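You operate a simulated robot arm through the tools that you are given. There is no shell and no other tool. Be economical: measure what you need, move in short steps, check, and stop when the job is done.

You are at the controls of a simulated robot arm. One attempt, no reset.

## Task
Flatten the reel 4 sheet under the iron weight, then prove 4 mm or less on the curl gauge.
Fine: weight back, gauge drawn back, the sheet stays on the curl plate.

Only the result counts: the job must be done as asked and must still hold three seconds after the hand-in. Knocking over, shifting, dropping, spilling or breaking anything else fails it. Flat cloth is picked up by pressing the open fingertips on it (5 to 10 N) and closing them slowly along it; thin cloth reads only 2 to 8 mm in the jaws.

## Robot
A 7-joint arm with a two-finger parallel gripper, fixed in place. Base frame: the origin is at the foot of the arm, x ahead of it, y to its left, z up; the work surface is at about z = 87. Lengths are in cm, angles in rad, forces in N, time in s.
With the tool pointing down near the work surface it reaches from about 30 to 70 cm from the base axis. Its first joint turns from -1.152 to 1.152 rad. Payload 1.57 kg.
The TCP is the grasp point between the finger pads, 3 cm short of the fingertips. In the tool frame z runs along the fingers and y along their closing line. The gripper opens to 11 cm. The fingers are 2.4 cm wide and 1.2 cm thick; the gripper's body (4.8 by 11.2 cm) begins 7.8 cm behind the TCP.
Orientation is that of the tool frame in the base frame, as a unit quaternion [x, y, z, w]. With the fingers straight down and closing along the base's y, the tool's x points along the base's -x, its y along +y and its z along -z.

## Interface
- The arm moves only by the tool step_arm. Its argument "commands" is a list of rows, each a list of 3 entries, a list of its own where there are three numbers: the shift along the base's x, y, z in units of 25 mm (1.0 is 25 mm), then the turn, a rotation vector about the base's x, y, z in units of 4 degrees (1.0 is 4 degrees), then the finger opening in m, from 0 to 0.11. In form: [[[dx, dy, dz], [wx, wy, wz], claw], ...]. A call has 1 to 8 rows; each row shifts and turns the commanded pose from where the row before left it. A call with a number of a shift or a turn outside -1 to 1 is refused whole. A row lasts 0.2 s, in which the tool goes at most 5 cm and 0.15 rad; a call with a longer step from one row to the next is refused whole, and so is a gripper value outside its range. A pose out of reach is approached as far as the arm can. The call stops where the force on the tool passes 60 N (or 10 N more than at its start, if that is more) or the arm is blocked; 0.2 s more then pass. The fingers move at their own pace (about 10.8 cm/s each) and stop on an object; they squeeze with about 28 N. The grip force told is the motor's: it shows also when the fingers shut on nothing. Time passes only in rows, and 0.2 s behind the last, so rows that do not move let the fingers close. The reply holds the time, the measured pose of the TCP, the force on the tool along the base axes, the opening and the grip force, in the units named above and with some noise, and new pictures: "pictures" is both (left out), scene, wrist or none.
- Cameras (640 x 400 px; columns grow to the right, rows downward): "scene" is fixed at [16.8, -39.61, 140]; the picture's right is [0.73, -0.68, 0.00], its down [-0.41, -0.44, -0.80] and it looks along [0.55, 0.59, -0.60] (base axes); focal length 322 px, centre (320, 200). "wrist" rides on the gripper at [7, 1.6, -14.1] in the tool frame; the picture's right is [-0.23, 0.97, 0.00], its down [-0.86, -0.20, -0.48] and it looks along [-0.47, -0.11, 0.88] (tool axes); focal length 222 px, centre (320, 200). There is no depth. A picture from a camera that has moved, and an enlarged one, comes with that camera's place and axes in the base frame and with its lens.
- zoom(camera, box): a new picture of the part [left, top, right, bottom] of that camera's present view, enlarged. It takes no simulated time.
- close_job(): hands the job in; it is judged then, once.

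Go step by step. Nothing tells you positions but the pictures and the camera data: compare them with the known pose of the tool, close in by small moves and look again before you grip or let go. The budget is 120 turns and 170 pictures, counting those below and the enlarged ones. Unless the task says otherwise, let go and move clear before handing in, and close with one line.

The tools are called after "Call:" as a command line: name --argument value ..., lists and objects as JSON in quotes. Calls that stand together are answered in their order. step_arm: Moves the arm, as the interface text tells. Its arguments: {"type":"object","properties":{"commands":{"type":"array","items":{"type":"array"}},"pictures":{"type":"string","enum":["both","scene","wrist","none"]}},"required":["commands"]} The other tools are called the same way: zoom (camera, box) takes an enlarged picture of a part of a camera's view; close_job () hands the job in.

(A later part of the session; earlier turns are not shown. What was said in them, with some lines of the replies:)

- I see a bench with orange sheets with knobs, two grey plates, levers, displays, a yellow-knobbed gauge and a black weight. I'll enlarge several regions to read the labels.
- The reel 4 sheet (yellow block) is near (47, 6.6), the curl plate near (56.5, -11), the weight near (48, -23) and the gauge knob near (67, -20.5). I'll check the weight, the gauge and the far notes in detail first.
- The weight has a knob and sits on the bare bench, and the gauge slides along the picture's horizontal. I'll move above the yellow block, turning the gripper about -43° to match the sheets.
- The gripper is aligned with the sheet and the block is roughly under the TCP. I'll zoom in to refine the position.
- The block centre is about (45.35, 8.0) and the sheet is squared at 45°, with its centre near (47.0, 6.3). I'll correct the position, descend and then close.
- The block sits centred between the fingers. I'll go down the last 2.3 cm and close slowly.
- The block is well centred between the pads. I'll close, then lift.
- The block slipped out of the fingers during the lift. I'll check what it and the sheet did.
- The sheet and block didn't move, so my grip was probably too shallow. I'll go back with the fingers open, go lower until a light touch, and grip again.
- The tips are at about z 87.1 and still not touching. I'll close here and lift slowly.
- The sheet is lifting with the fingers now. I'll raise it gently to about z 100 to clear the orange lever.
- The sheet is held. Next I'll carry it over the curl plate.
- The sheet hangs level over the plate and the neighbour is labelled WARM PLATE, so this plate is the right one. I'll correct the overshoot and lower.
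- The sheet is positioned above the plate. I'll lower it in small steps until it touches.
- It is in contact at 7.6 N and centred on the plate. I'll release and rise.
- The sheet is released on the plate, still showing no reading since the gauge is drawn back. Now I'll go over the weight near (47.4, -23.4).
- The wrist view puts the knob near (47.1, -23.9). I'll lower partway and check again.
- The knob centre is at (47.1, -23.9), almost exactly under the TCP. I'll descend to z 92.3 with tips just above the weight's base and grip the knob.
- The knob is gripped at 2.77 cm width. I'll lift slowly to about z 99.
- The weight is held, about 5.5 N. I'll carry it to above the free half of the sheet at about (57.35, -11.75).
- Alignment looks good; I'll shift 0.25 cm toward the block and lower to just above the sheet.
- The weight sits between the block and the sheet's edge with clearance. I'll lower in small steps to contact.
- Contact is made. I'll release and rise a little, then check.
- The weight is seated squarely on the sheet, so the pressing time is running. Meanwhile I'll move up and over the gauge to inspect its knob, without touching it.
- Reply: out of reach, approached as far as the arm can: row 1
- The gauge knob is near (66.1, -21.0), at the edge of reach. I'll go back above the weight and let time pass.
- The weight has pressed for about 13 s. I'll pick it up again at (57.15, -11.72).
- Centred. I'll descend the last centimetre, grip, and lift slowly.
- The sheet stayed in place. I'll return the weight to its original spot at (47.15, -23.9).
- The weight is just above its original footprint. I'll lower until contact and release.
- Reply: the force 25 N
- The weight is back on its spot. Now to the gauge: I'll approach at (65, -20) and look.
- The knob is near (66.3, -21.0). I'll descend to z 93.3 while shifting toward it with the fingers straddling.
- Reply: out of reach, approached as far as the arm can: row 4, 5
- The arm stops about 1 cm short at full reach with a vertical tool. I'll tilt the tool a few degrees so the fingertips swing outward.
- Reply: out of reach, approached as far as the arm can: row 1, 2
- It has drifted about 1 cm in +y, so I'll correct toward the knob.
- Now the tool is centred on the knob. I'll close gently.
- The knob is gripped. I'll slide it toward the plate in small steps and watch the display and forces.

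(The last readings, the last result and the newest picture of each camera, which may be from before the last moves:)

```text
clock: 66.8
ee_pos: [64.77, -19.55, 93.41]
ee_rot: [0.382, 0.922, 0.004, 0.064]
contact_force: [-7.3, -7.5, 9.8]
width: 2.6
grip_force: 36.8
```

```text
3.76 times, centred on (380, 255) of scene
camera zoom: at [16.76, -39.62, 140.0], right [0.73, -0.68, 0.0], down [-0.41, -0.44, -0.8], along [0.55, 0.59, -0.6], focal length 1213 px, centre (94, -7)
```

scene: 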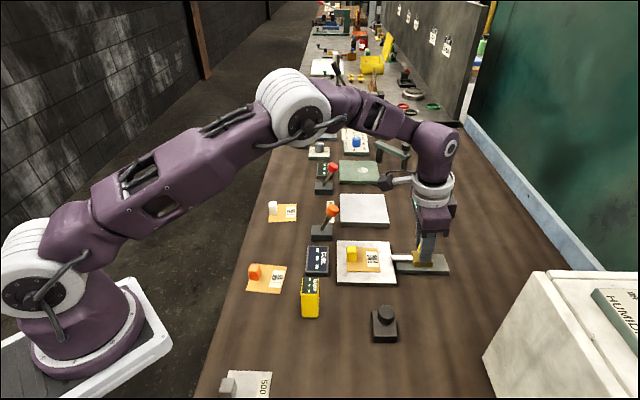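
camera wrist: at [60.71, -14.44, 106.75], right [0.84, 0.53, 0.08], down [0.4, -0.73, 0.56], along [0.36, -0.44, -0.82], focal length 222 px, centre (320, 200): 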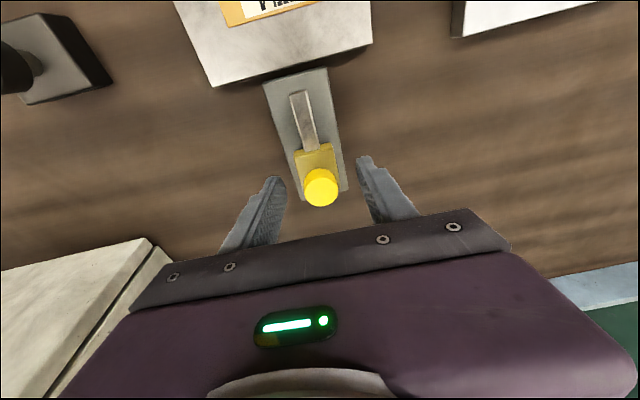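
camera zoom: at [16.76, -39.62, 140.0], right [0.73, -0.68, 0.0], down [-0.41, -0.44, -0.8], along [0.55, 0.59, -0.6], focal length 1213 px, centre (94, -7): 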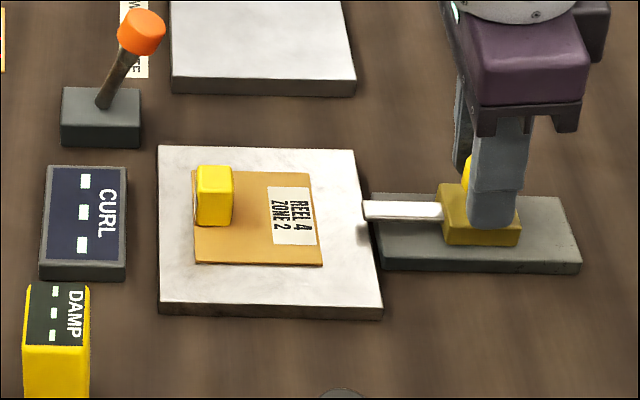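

The slide is moving and the blade has reached the plate. There is some side load, so I'll adjust the direction slightly and continue.

Call:
step_arm --commands '[[[-0.14, 0.09, 0.01], [0, 0, 0], 0.0], [[-0.14, 0.1, 0.01], [0, 0, 0], 0.0], [[-0.12, 0.12, 0], [0, 0, 0], 0.0], [[-0.12, 0.11, 0], [0, 0, 0], 0.0]]' --pictures "scene"

Call:
zoom --camera "scene" --box '[295, 210, 465, 300]'

```text
clock: 67.8
ee_pos: [63.48, -18.38, 93.48]
ee_rot: [0.381, 0.922, 0.007, 0.063]
contact_force: [1.4, -0.8, 1.3]
width: 2.58
grip_force: 37.1
```

scene: 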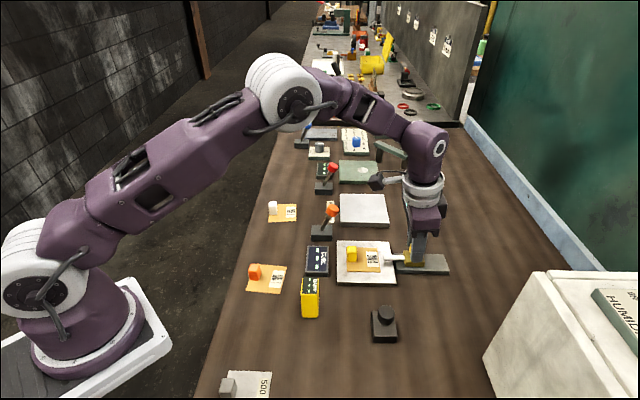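

```text
3.76 times, centred on (380, 255) of scene
camera zoom: at [16.8, -39.6, 140.0], right [0.73, -0.68, 0.0], down [-0.41, -0.44, -0.8], along [0.55, 0.59, -0.6], focal length 1213 px, centre (94, -7)
```

zoom: 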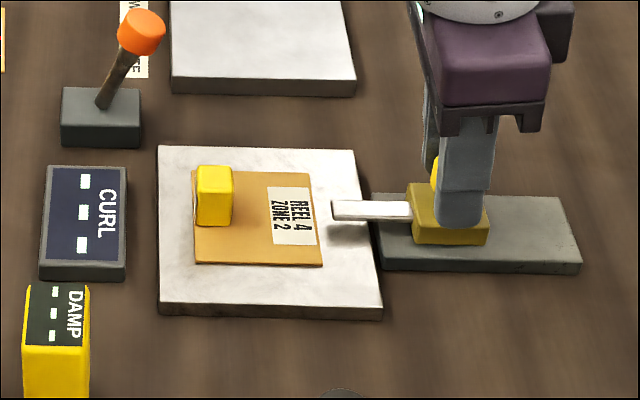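

It slides freely now. I'll continue until the blade is over the sheet.

Call:
step_arm --commands '[[[-0.12, 0.115, 0], [0, 0, 0], 0.0], [[-0.12, 0.115, 0], [0, 0, 0], 0.0], [[-0.12, 0.115, 0], [0, 0, 0], 0.0], [[0, 0, 0], [0, 0, 0], 0.0], [[0, 0, 0], [0, 0, 0], 0.0]]' --pictures "scene"

Call:
zoom --camera "scene" --box '[295, 210, 465, 300]'

```text
clock: 69.0
ee_pos: [62.6, -17.56, 93.49]
ee_rot: [0.382, 0.922, 0.005, 0.064]
contact_force: [9.3, 10.4, 4.3]
width: 2.59
grip_force: 37.0
```

scene: 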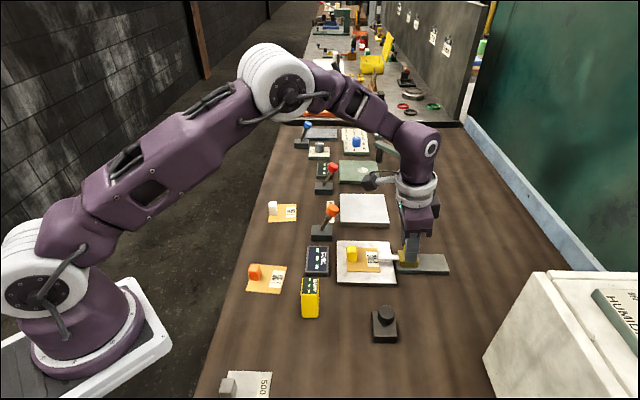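

```text
3.76 times, centred on (380, 255) of scene
camera zoom: at [16.82, -39.58, 140.01], right [0.73, -0.68, 0.0], down [-0.41, -0.44, -0.8], along [0.55, 0.59, -0.6], focal length 1213 px, centre (94, -7)
```

zoom: 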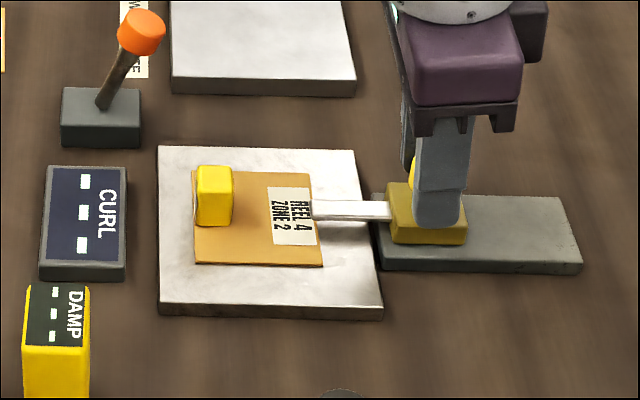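

The blade tip has reached the sheet's edge. I'll continue with a small side correction.

Call:
step_arm --commands '[[[-0.1, 0.13, 0], [0, 0, 0], 0.0], [[-0.1, 0.12, 0], [0, 0, 0], 0.0], [[0, 0, 0], [0, 0, 0], 0.0], [[0, 0, 0], [0, 0, 0], 0.0]]' --pictures "scene"

Call:
zoom --camera "scene" --box '[295, 210, 465, 300]'

```text
clock: 70.0
ee_pos: [62.06, -16.82, 93.32]
ee_rot: [0.381, 0.922, 0.005, 0.065]
contact_force: [7.2, 7.1, 9.4]
width: 2.6
grip_force: 37.4
```

scene: 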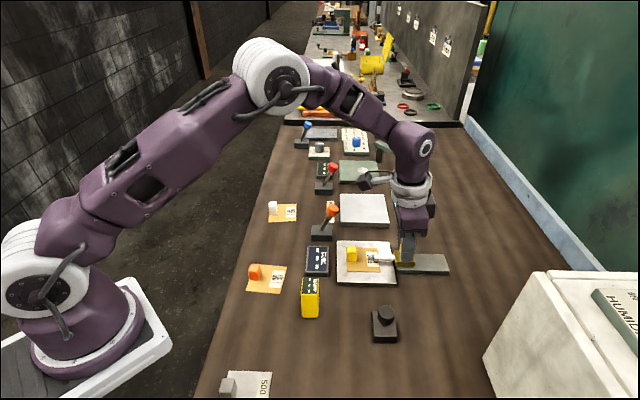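

```text
3.76 times, centred on (380, 255) of scene
camera zoom: at [16.8, -39.58, 140.01], right [0.73, -0.68, 0.0], down [-0.41, -0.44, -0.8], along [0.55, 0.59, -0.6], focal length 1213 px, centre (94, -7)
```

zoom: 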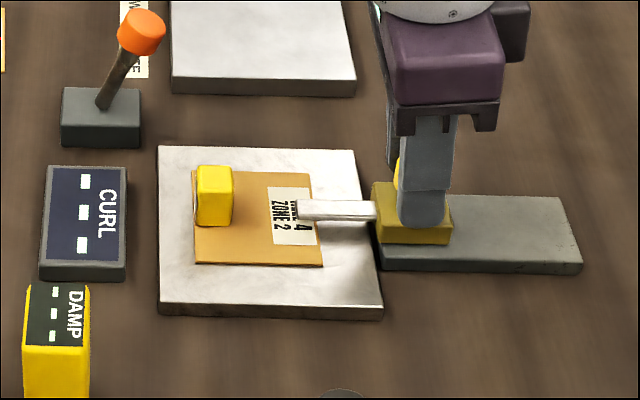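

The blade is over the sheet, but the display is still blank. I'll continue a bit further, to the slide's end stop.

Call:
step_arm --commands '[[[-0.1, 0.11, 0.02], [0, 0, 0], 0.0], [[-0.1, 0.11, 0.02], [0, 0, 0], 0.0], [[0, 0, 0], [0, 0, 0], 0.0], [[0, 0, 0], [0, 0, 0], 0.0]]' --pictures "scene"

Call:
zoom --camera "scene" --box '[295, 210, 465, 300]'

```text
clock: 71.0
ee_pos: [61.53, -16.61, 93.44]
ee_rot: [0.382, 0.922, 0.005, 0.067]
contact_force: [28.6, -21.0, -9.4]
width: 2.59
grip_force: 36.9
```

scene: 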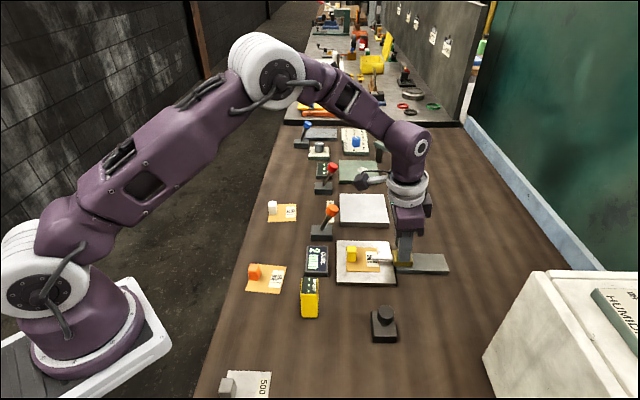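

```text
3.76 times, centred on (380, 255) of scene
camera zoom: at [16.89, -39.67, 139.97], right [0.73, -0.68, 0.0], down [-0.41, -0.44, -0.8], along [0.55, 0.59, -0.6], focal length 1213 px, centre (94, -7)
```

zoom: 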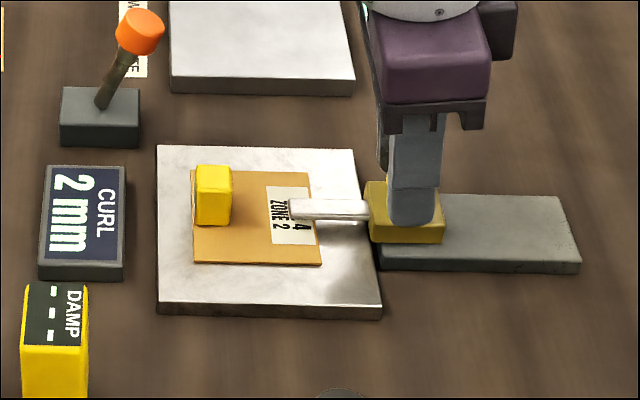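

The display reads CURL 2 mm, which is within 4 mm, with the slide at its end stop. Now I'll draw the gauge back to its original position at (66.1, -21.1).

Call:
step_arm --commands '[[[0.1, -0.1, 0], [0, 0, 0], 0.0], [[0.1, -0.1, 0], [0, 0, 0], 0.0], [[0.13, -0.13, 0], [0, 0, 0], 0.0], [[0.13, -0.13, 0], [0, 0, 0], 0.0], [[0.13, -0.13, 0], [0, 0, 0], 0.0], [[0, 0, 0], [0, 0, 0], 0.0]]' --pictures "scene"

Call:
zoom --camera "scene" --box '[295, 210, 465, 300]'

```text
clock: 72.4
ee_pos: [62.97, -17.89, 93.42]
ee_rot: [0.381, 0.922, 0.006, 0.063]
contact_force: [0.6, 2.1, -6.1]
width: 2.59
grip_force: 37.1
```

scene: 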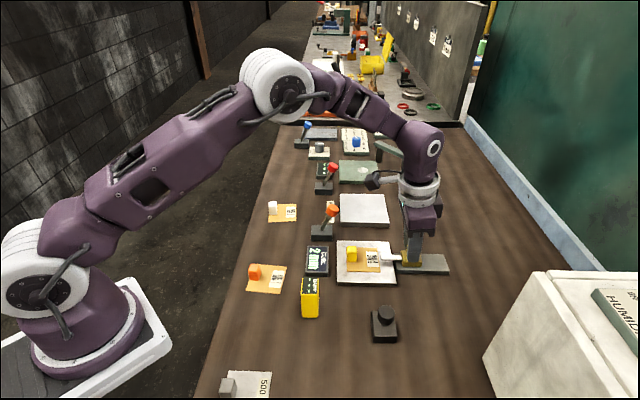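

```text
3.76 times, centred on (380, 255) of scene
camera zoom: at [16.82, -39.61, 140.0], right [0.73, -0.68, 0.0], down [-0.41, -0.44, -0.8], along [0.55, 0.59, -0.6], focal length 1213 px, centre (94, -7)
```

zoom: 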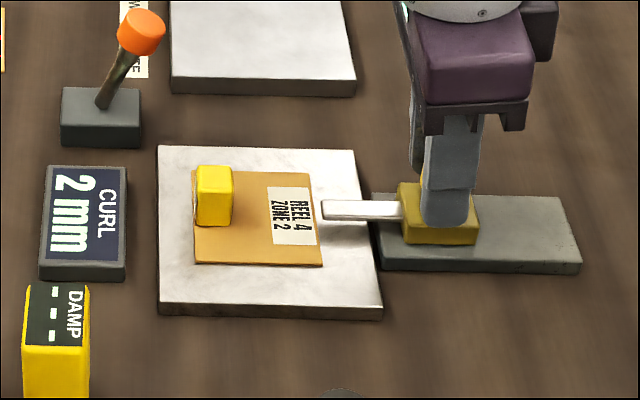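

The reading holds at 2 mm and the slide is drawing back smoothly. I'll continue to the parked position.

Call:
step_arm --commands '[[[0.15, -0.15, 0], [0, 0, 0], 0.0], [[0.15, -0.15, 0], [0, 0, 0], 0.0], [[0.15, -0.15, 0], [0, 0, 0], 0.0], [[0.15, -0.15, 0], [0, 0, 0], 0.0], [[0.15, -0.15, 0], [0, 0, 0], 0.0], [[0.15, -0.15, 0], [0, 0, 0], 0.0], [[0.12, -0.12, 0], [0, 0, 0], 0.0], [[0, 0, 0], [0, 0, 0], 0.0]]' --pictures "scene"

Call:
zoom --camera "scene" --box '[295, 210, 465, 300]'

```text
clock: 74.2
ee_pos: [65.5, -20.29, 93.52]
ee_rot: [0.382, 0.922, 0.006, 0.063]
contact_force: [-1.9, -1.8, -16.5]
width: 2.57
grip_force: 37.2
```

scene: 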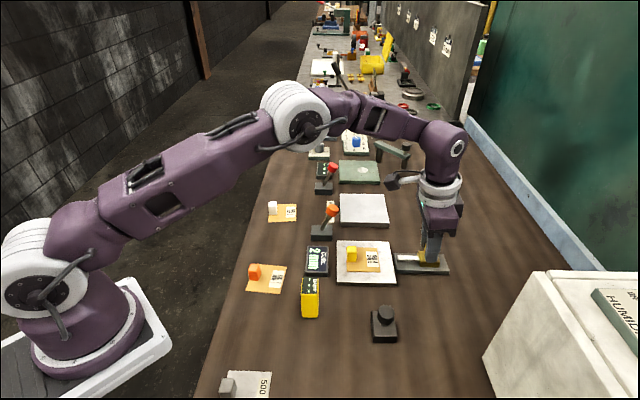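

```text
3.76 times, centred on (380, 255) of scene
camera zoom: at [16.83, -39.62, 139.99], right [0.73, -0.68, 0.0], down [-0.41, -0.44, -0.8], along [0.55, 0.59, -0.6], focal length 1213 px, centre (94, -7)
```

zoom: 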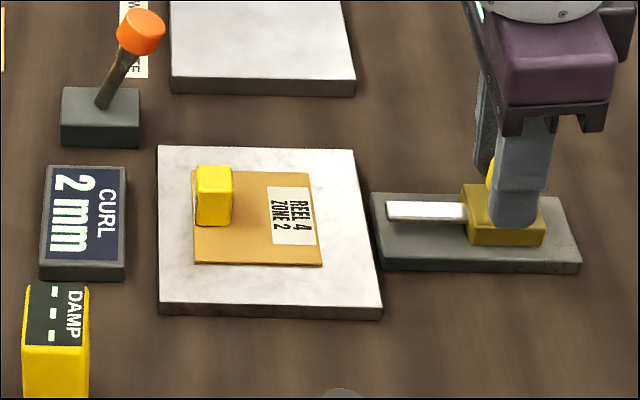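

About 0.85 cm remains to its original parked spot. I'll draw it back the rest while easing the vertical load.

Call:
step_arm --commands '[[[0.08, -0.08, -0.03], [0, 0, 0], 0.0], [[0.08, -0.08, -0.02], [0, 0, 0], 0.0], [[0.08, -0.08, 0], [0, 0, 0], 0.0], [[0.03, -0.03, 0], [0, 0, 0], 0.0], [[0, 0, 0], [0, 0, 0], 0.0]]' --pictures "scene"

Call:
zoom --camera "scene" --box '[385, 230, 465, 285]'

```text
clock: 75.4
ee_pos: [66.15, -21.03, 93.56]
ee_rot: [0.381, 0.922, 0.006, 0.063]
contact_force: [-28.4, 15.6, 16.0]
width: 2.58
grip_force: 37.0
```

scene: 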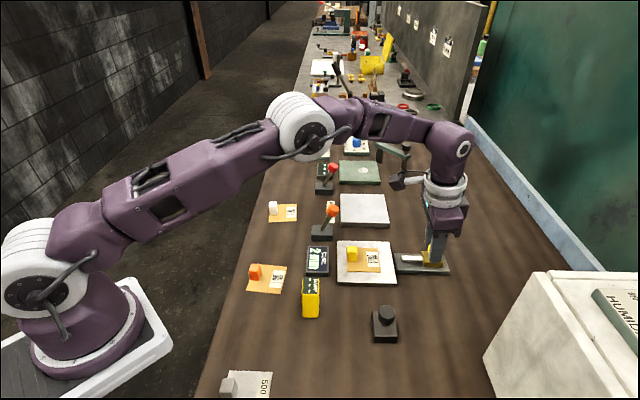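

```text
7.27 times, centred on (425, 258) of scene
camera zoom: at [16.69, -39.55, 140.03], right [0.73, -0.68, 0.0], down [-0.41, -0.44, -0.8], along [0.55, 0.59, -0.6], focal length 2344 px, centre (-444, -218)
```

zoom: 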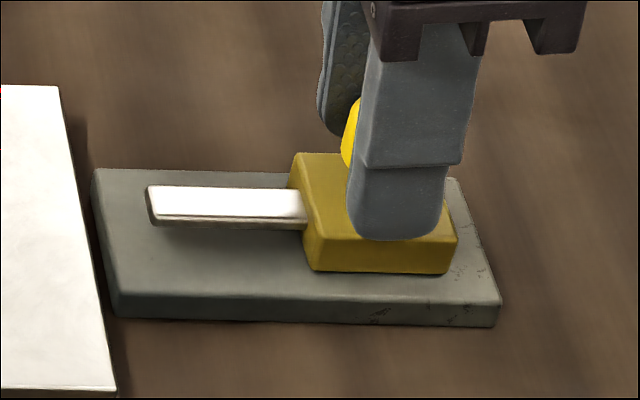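

The slide is back at its stop in the original position. I'll ease the load, open and rise clear.

Call:
step_arm --commands '[[[-0.04, 0.04, 0.0], [0, 0, 0], 0.0], [[0, 0, 0], [0, 0, 0], 0.0], [[0, 0, 0], [0, 0, 0], 0.04], [[0, 0, 0], [0, 0, 0], 0.06], [[0, 0, 0], [0, 0, 0], 0.06], [[0, 0, 0], [0, 0, 0], 0.06]]' --pictures "none"

Call:
step_arm --commands '[[[-0.05, 0.02, 0.4], [0, 0, 0], 0.06], [[-0.1, 0.02, 0.5], [0, 0, 0], 0.06], [[-0.3, 0.1, 0.7], [0, 0, 0], 0.06], [[-0.6, 0.2, 0.8], [0, 0, 0], 0.06], [[-0.8, 0.2, 0.8], [0, 0, 0], 0.06], [[-0.8, 0.2, 0.8], [0, 0, 0], 0.06], [[-0.8, 0.2, 0.8], [0, 0, 0], 0.06], [[-0.8, 0.2, 0.8], [0, 0, 0], 0.06]]' --pictures "scene"

Call:
zoom --camera "scene" --box '[285, 210, 465, 350]'

Call:
zoom --camera "scene" --box '[385, 230, 465, 285]'

```text
clock: 76.8
ee_pos: [66.08, -21.12, 93.42]
ee_rot: [0.38, 0.923, 0.005, 0.064]
contact_force: [-0.4, 0.1, -0.2]
width: 5.98
grip_force: 0.1
```

```text
clock: 78.6
ee_pos: [55.26, -18.01, 107.43]
ee_rot: [0.381, 0.922, 0.006, 0.063]
contact_force: [0.6, 0.2, -0.2]
width: 6.03
grip_force: 0.1
```

scene: 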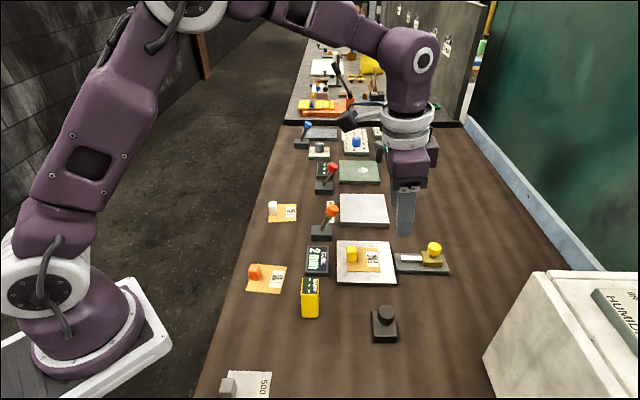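

```text
2.86 times, centred on (375, 280) of scene
camera zoom: at [16.8, -39.61, 140.0], right [0.73, -0.68, 0.0], down [-0.41, -0.44, -0.8], along [0.55, 0.59, -0.6], focal length 921 px, centre (163, -29)
```

zoom: 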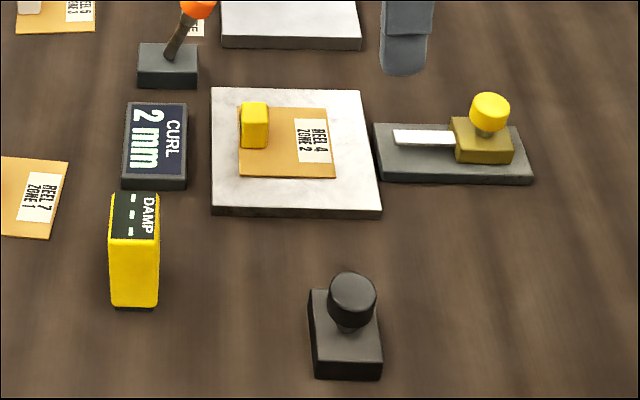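

```text
7.27 times, centred on (425, 258) of scene
camera zoom: at [16.8, -39.61, 140.0], right [0.73, -0.68, 0.0], down [-0.41, -0.44, -0.8], along [0.55, 0.59, -0.6], focal length 2344 px, centre (-444, -218)
```

zoom: 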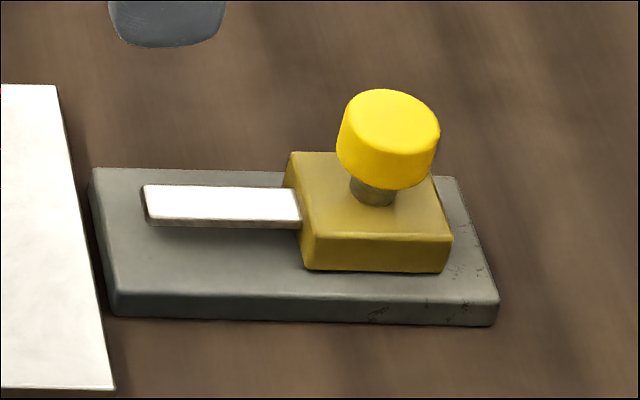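

Everything is in place: the sheet is on the curl plate, the display holds 2 mm, the weight is back, the gauge is fully drawn back and the arm is clear. I'm handing in.

Call:
close_job

```text
The job is handed in.
```

I flattened the reel 4 sheet under the iron weight for about 15 s, and the curl gauge then read 2 mm. The weight is back on its spot, the gauge is drawn back, and the sheet is still on the curl plate.
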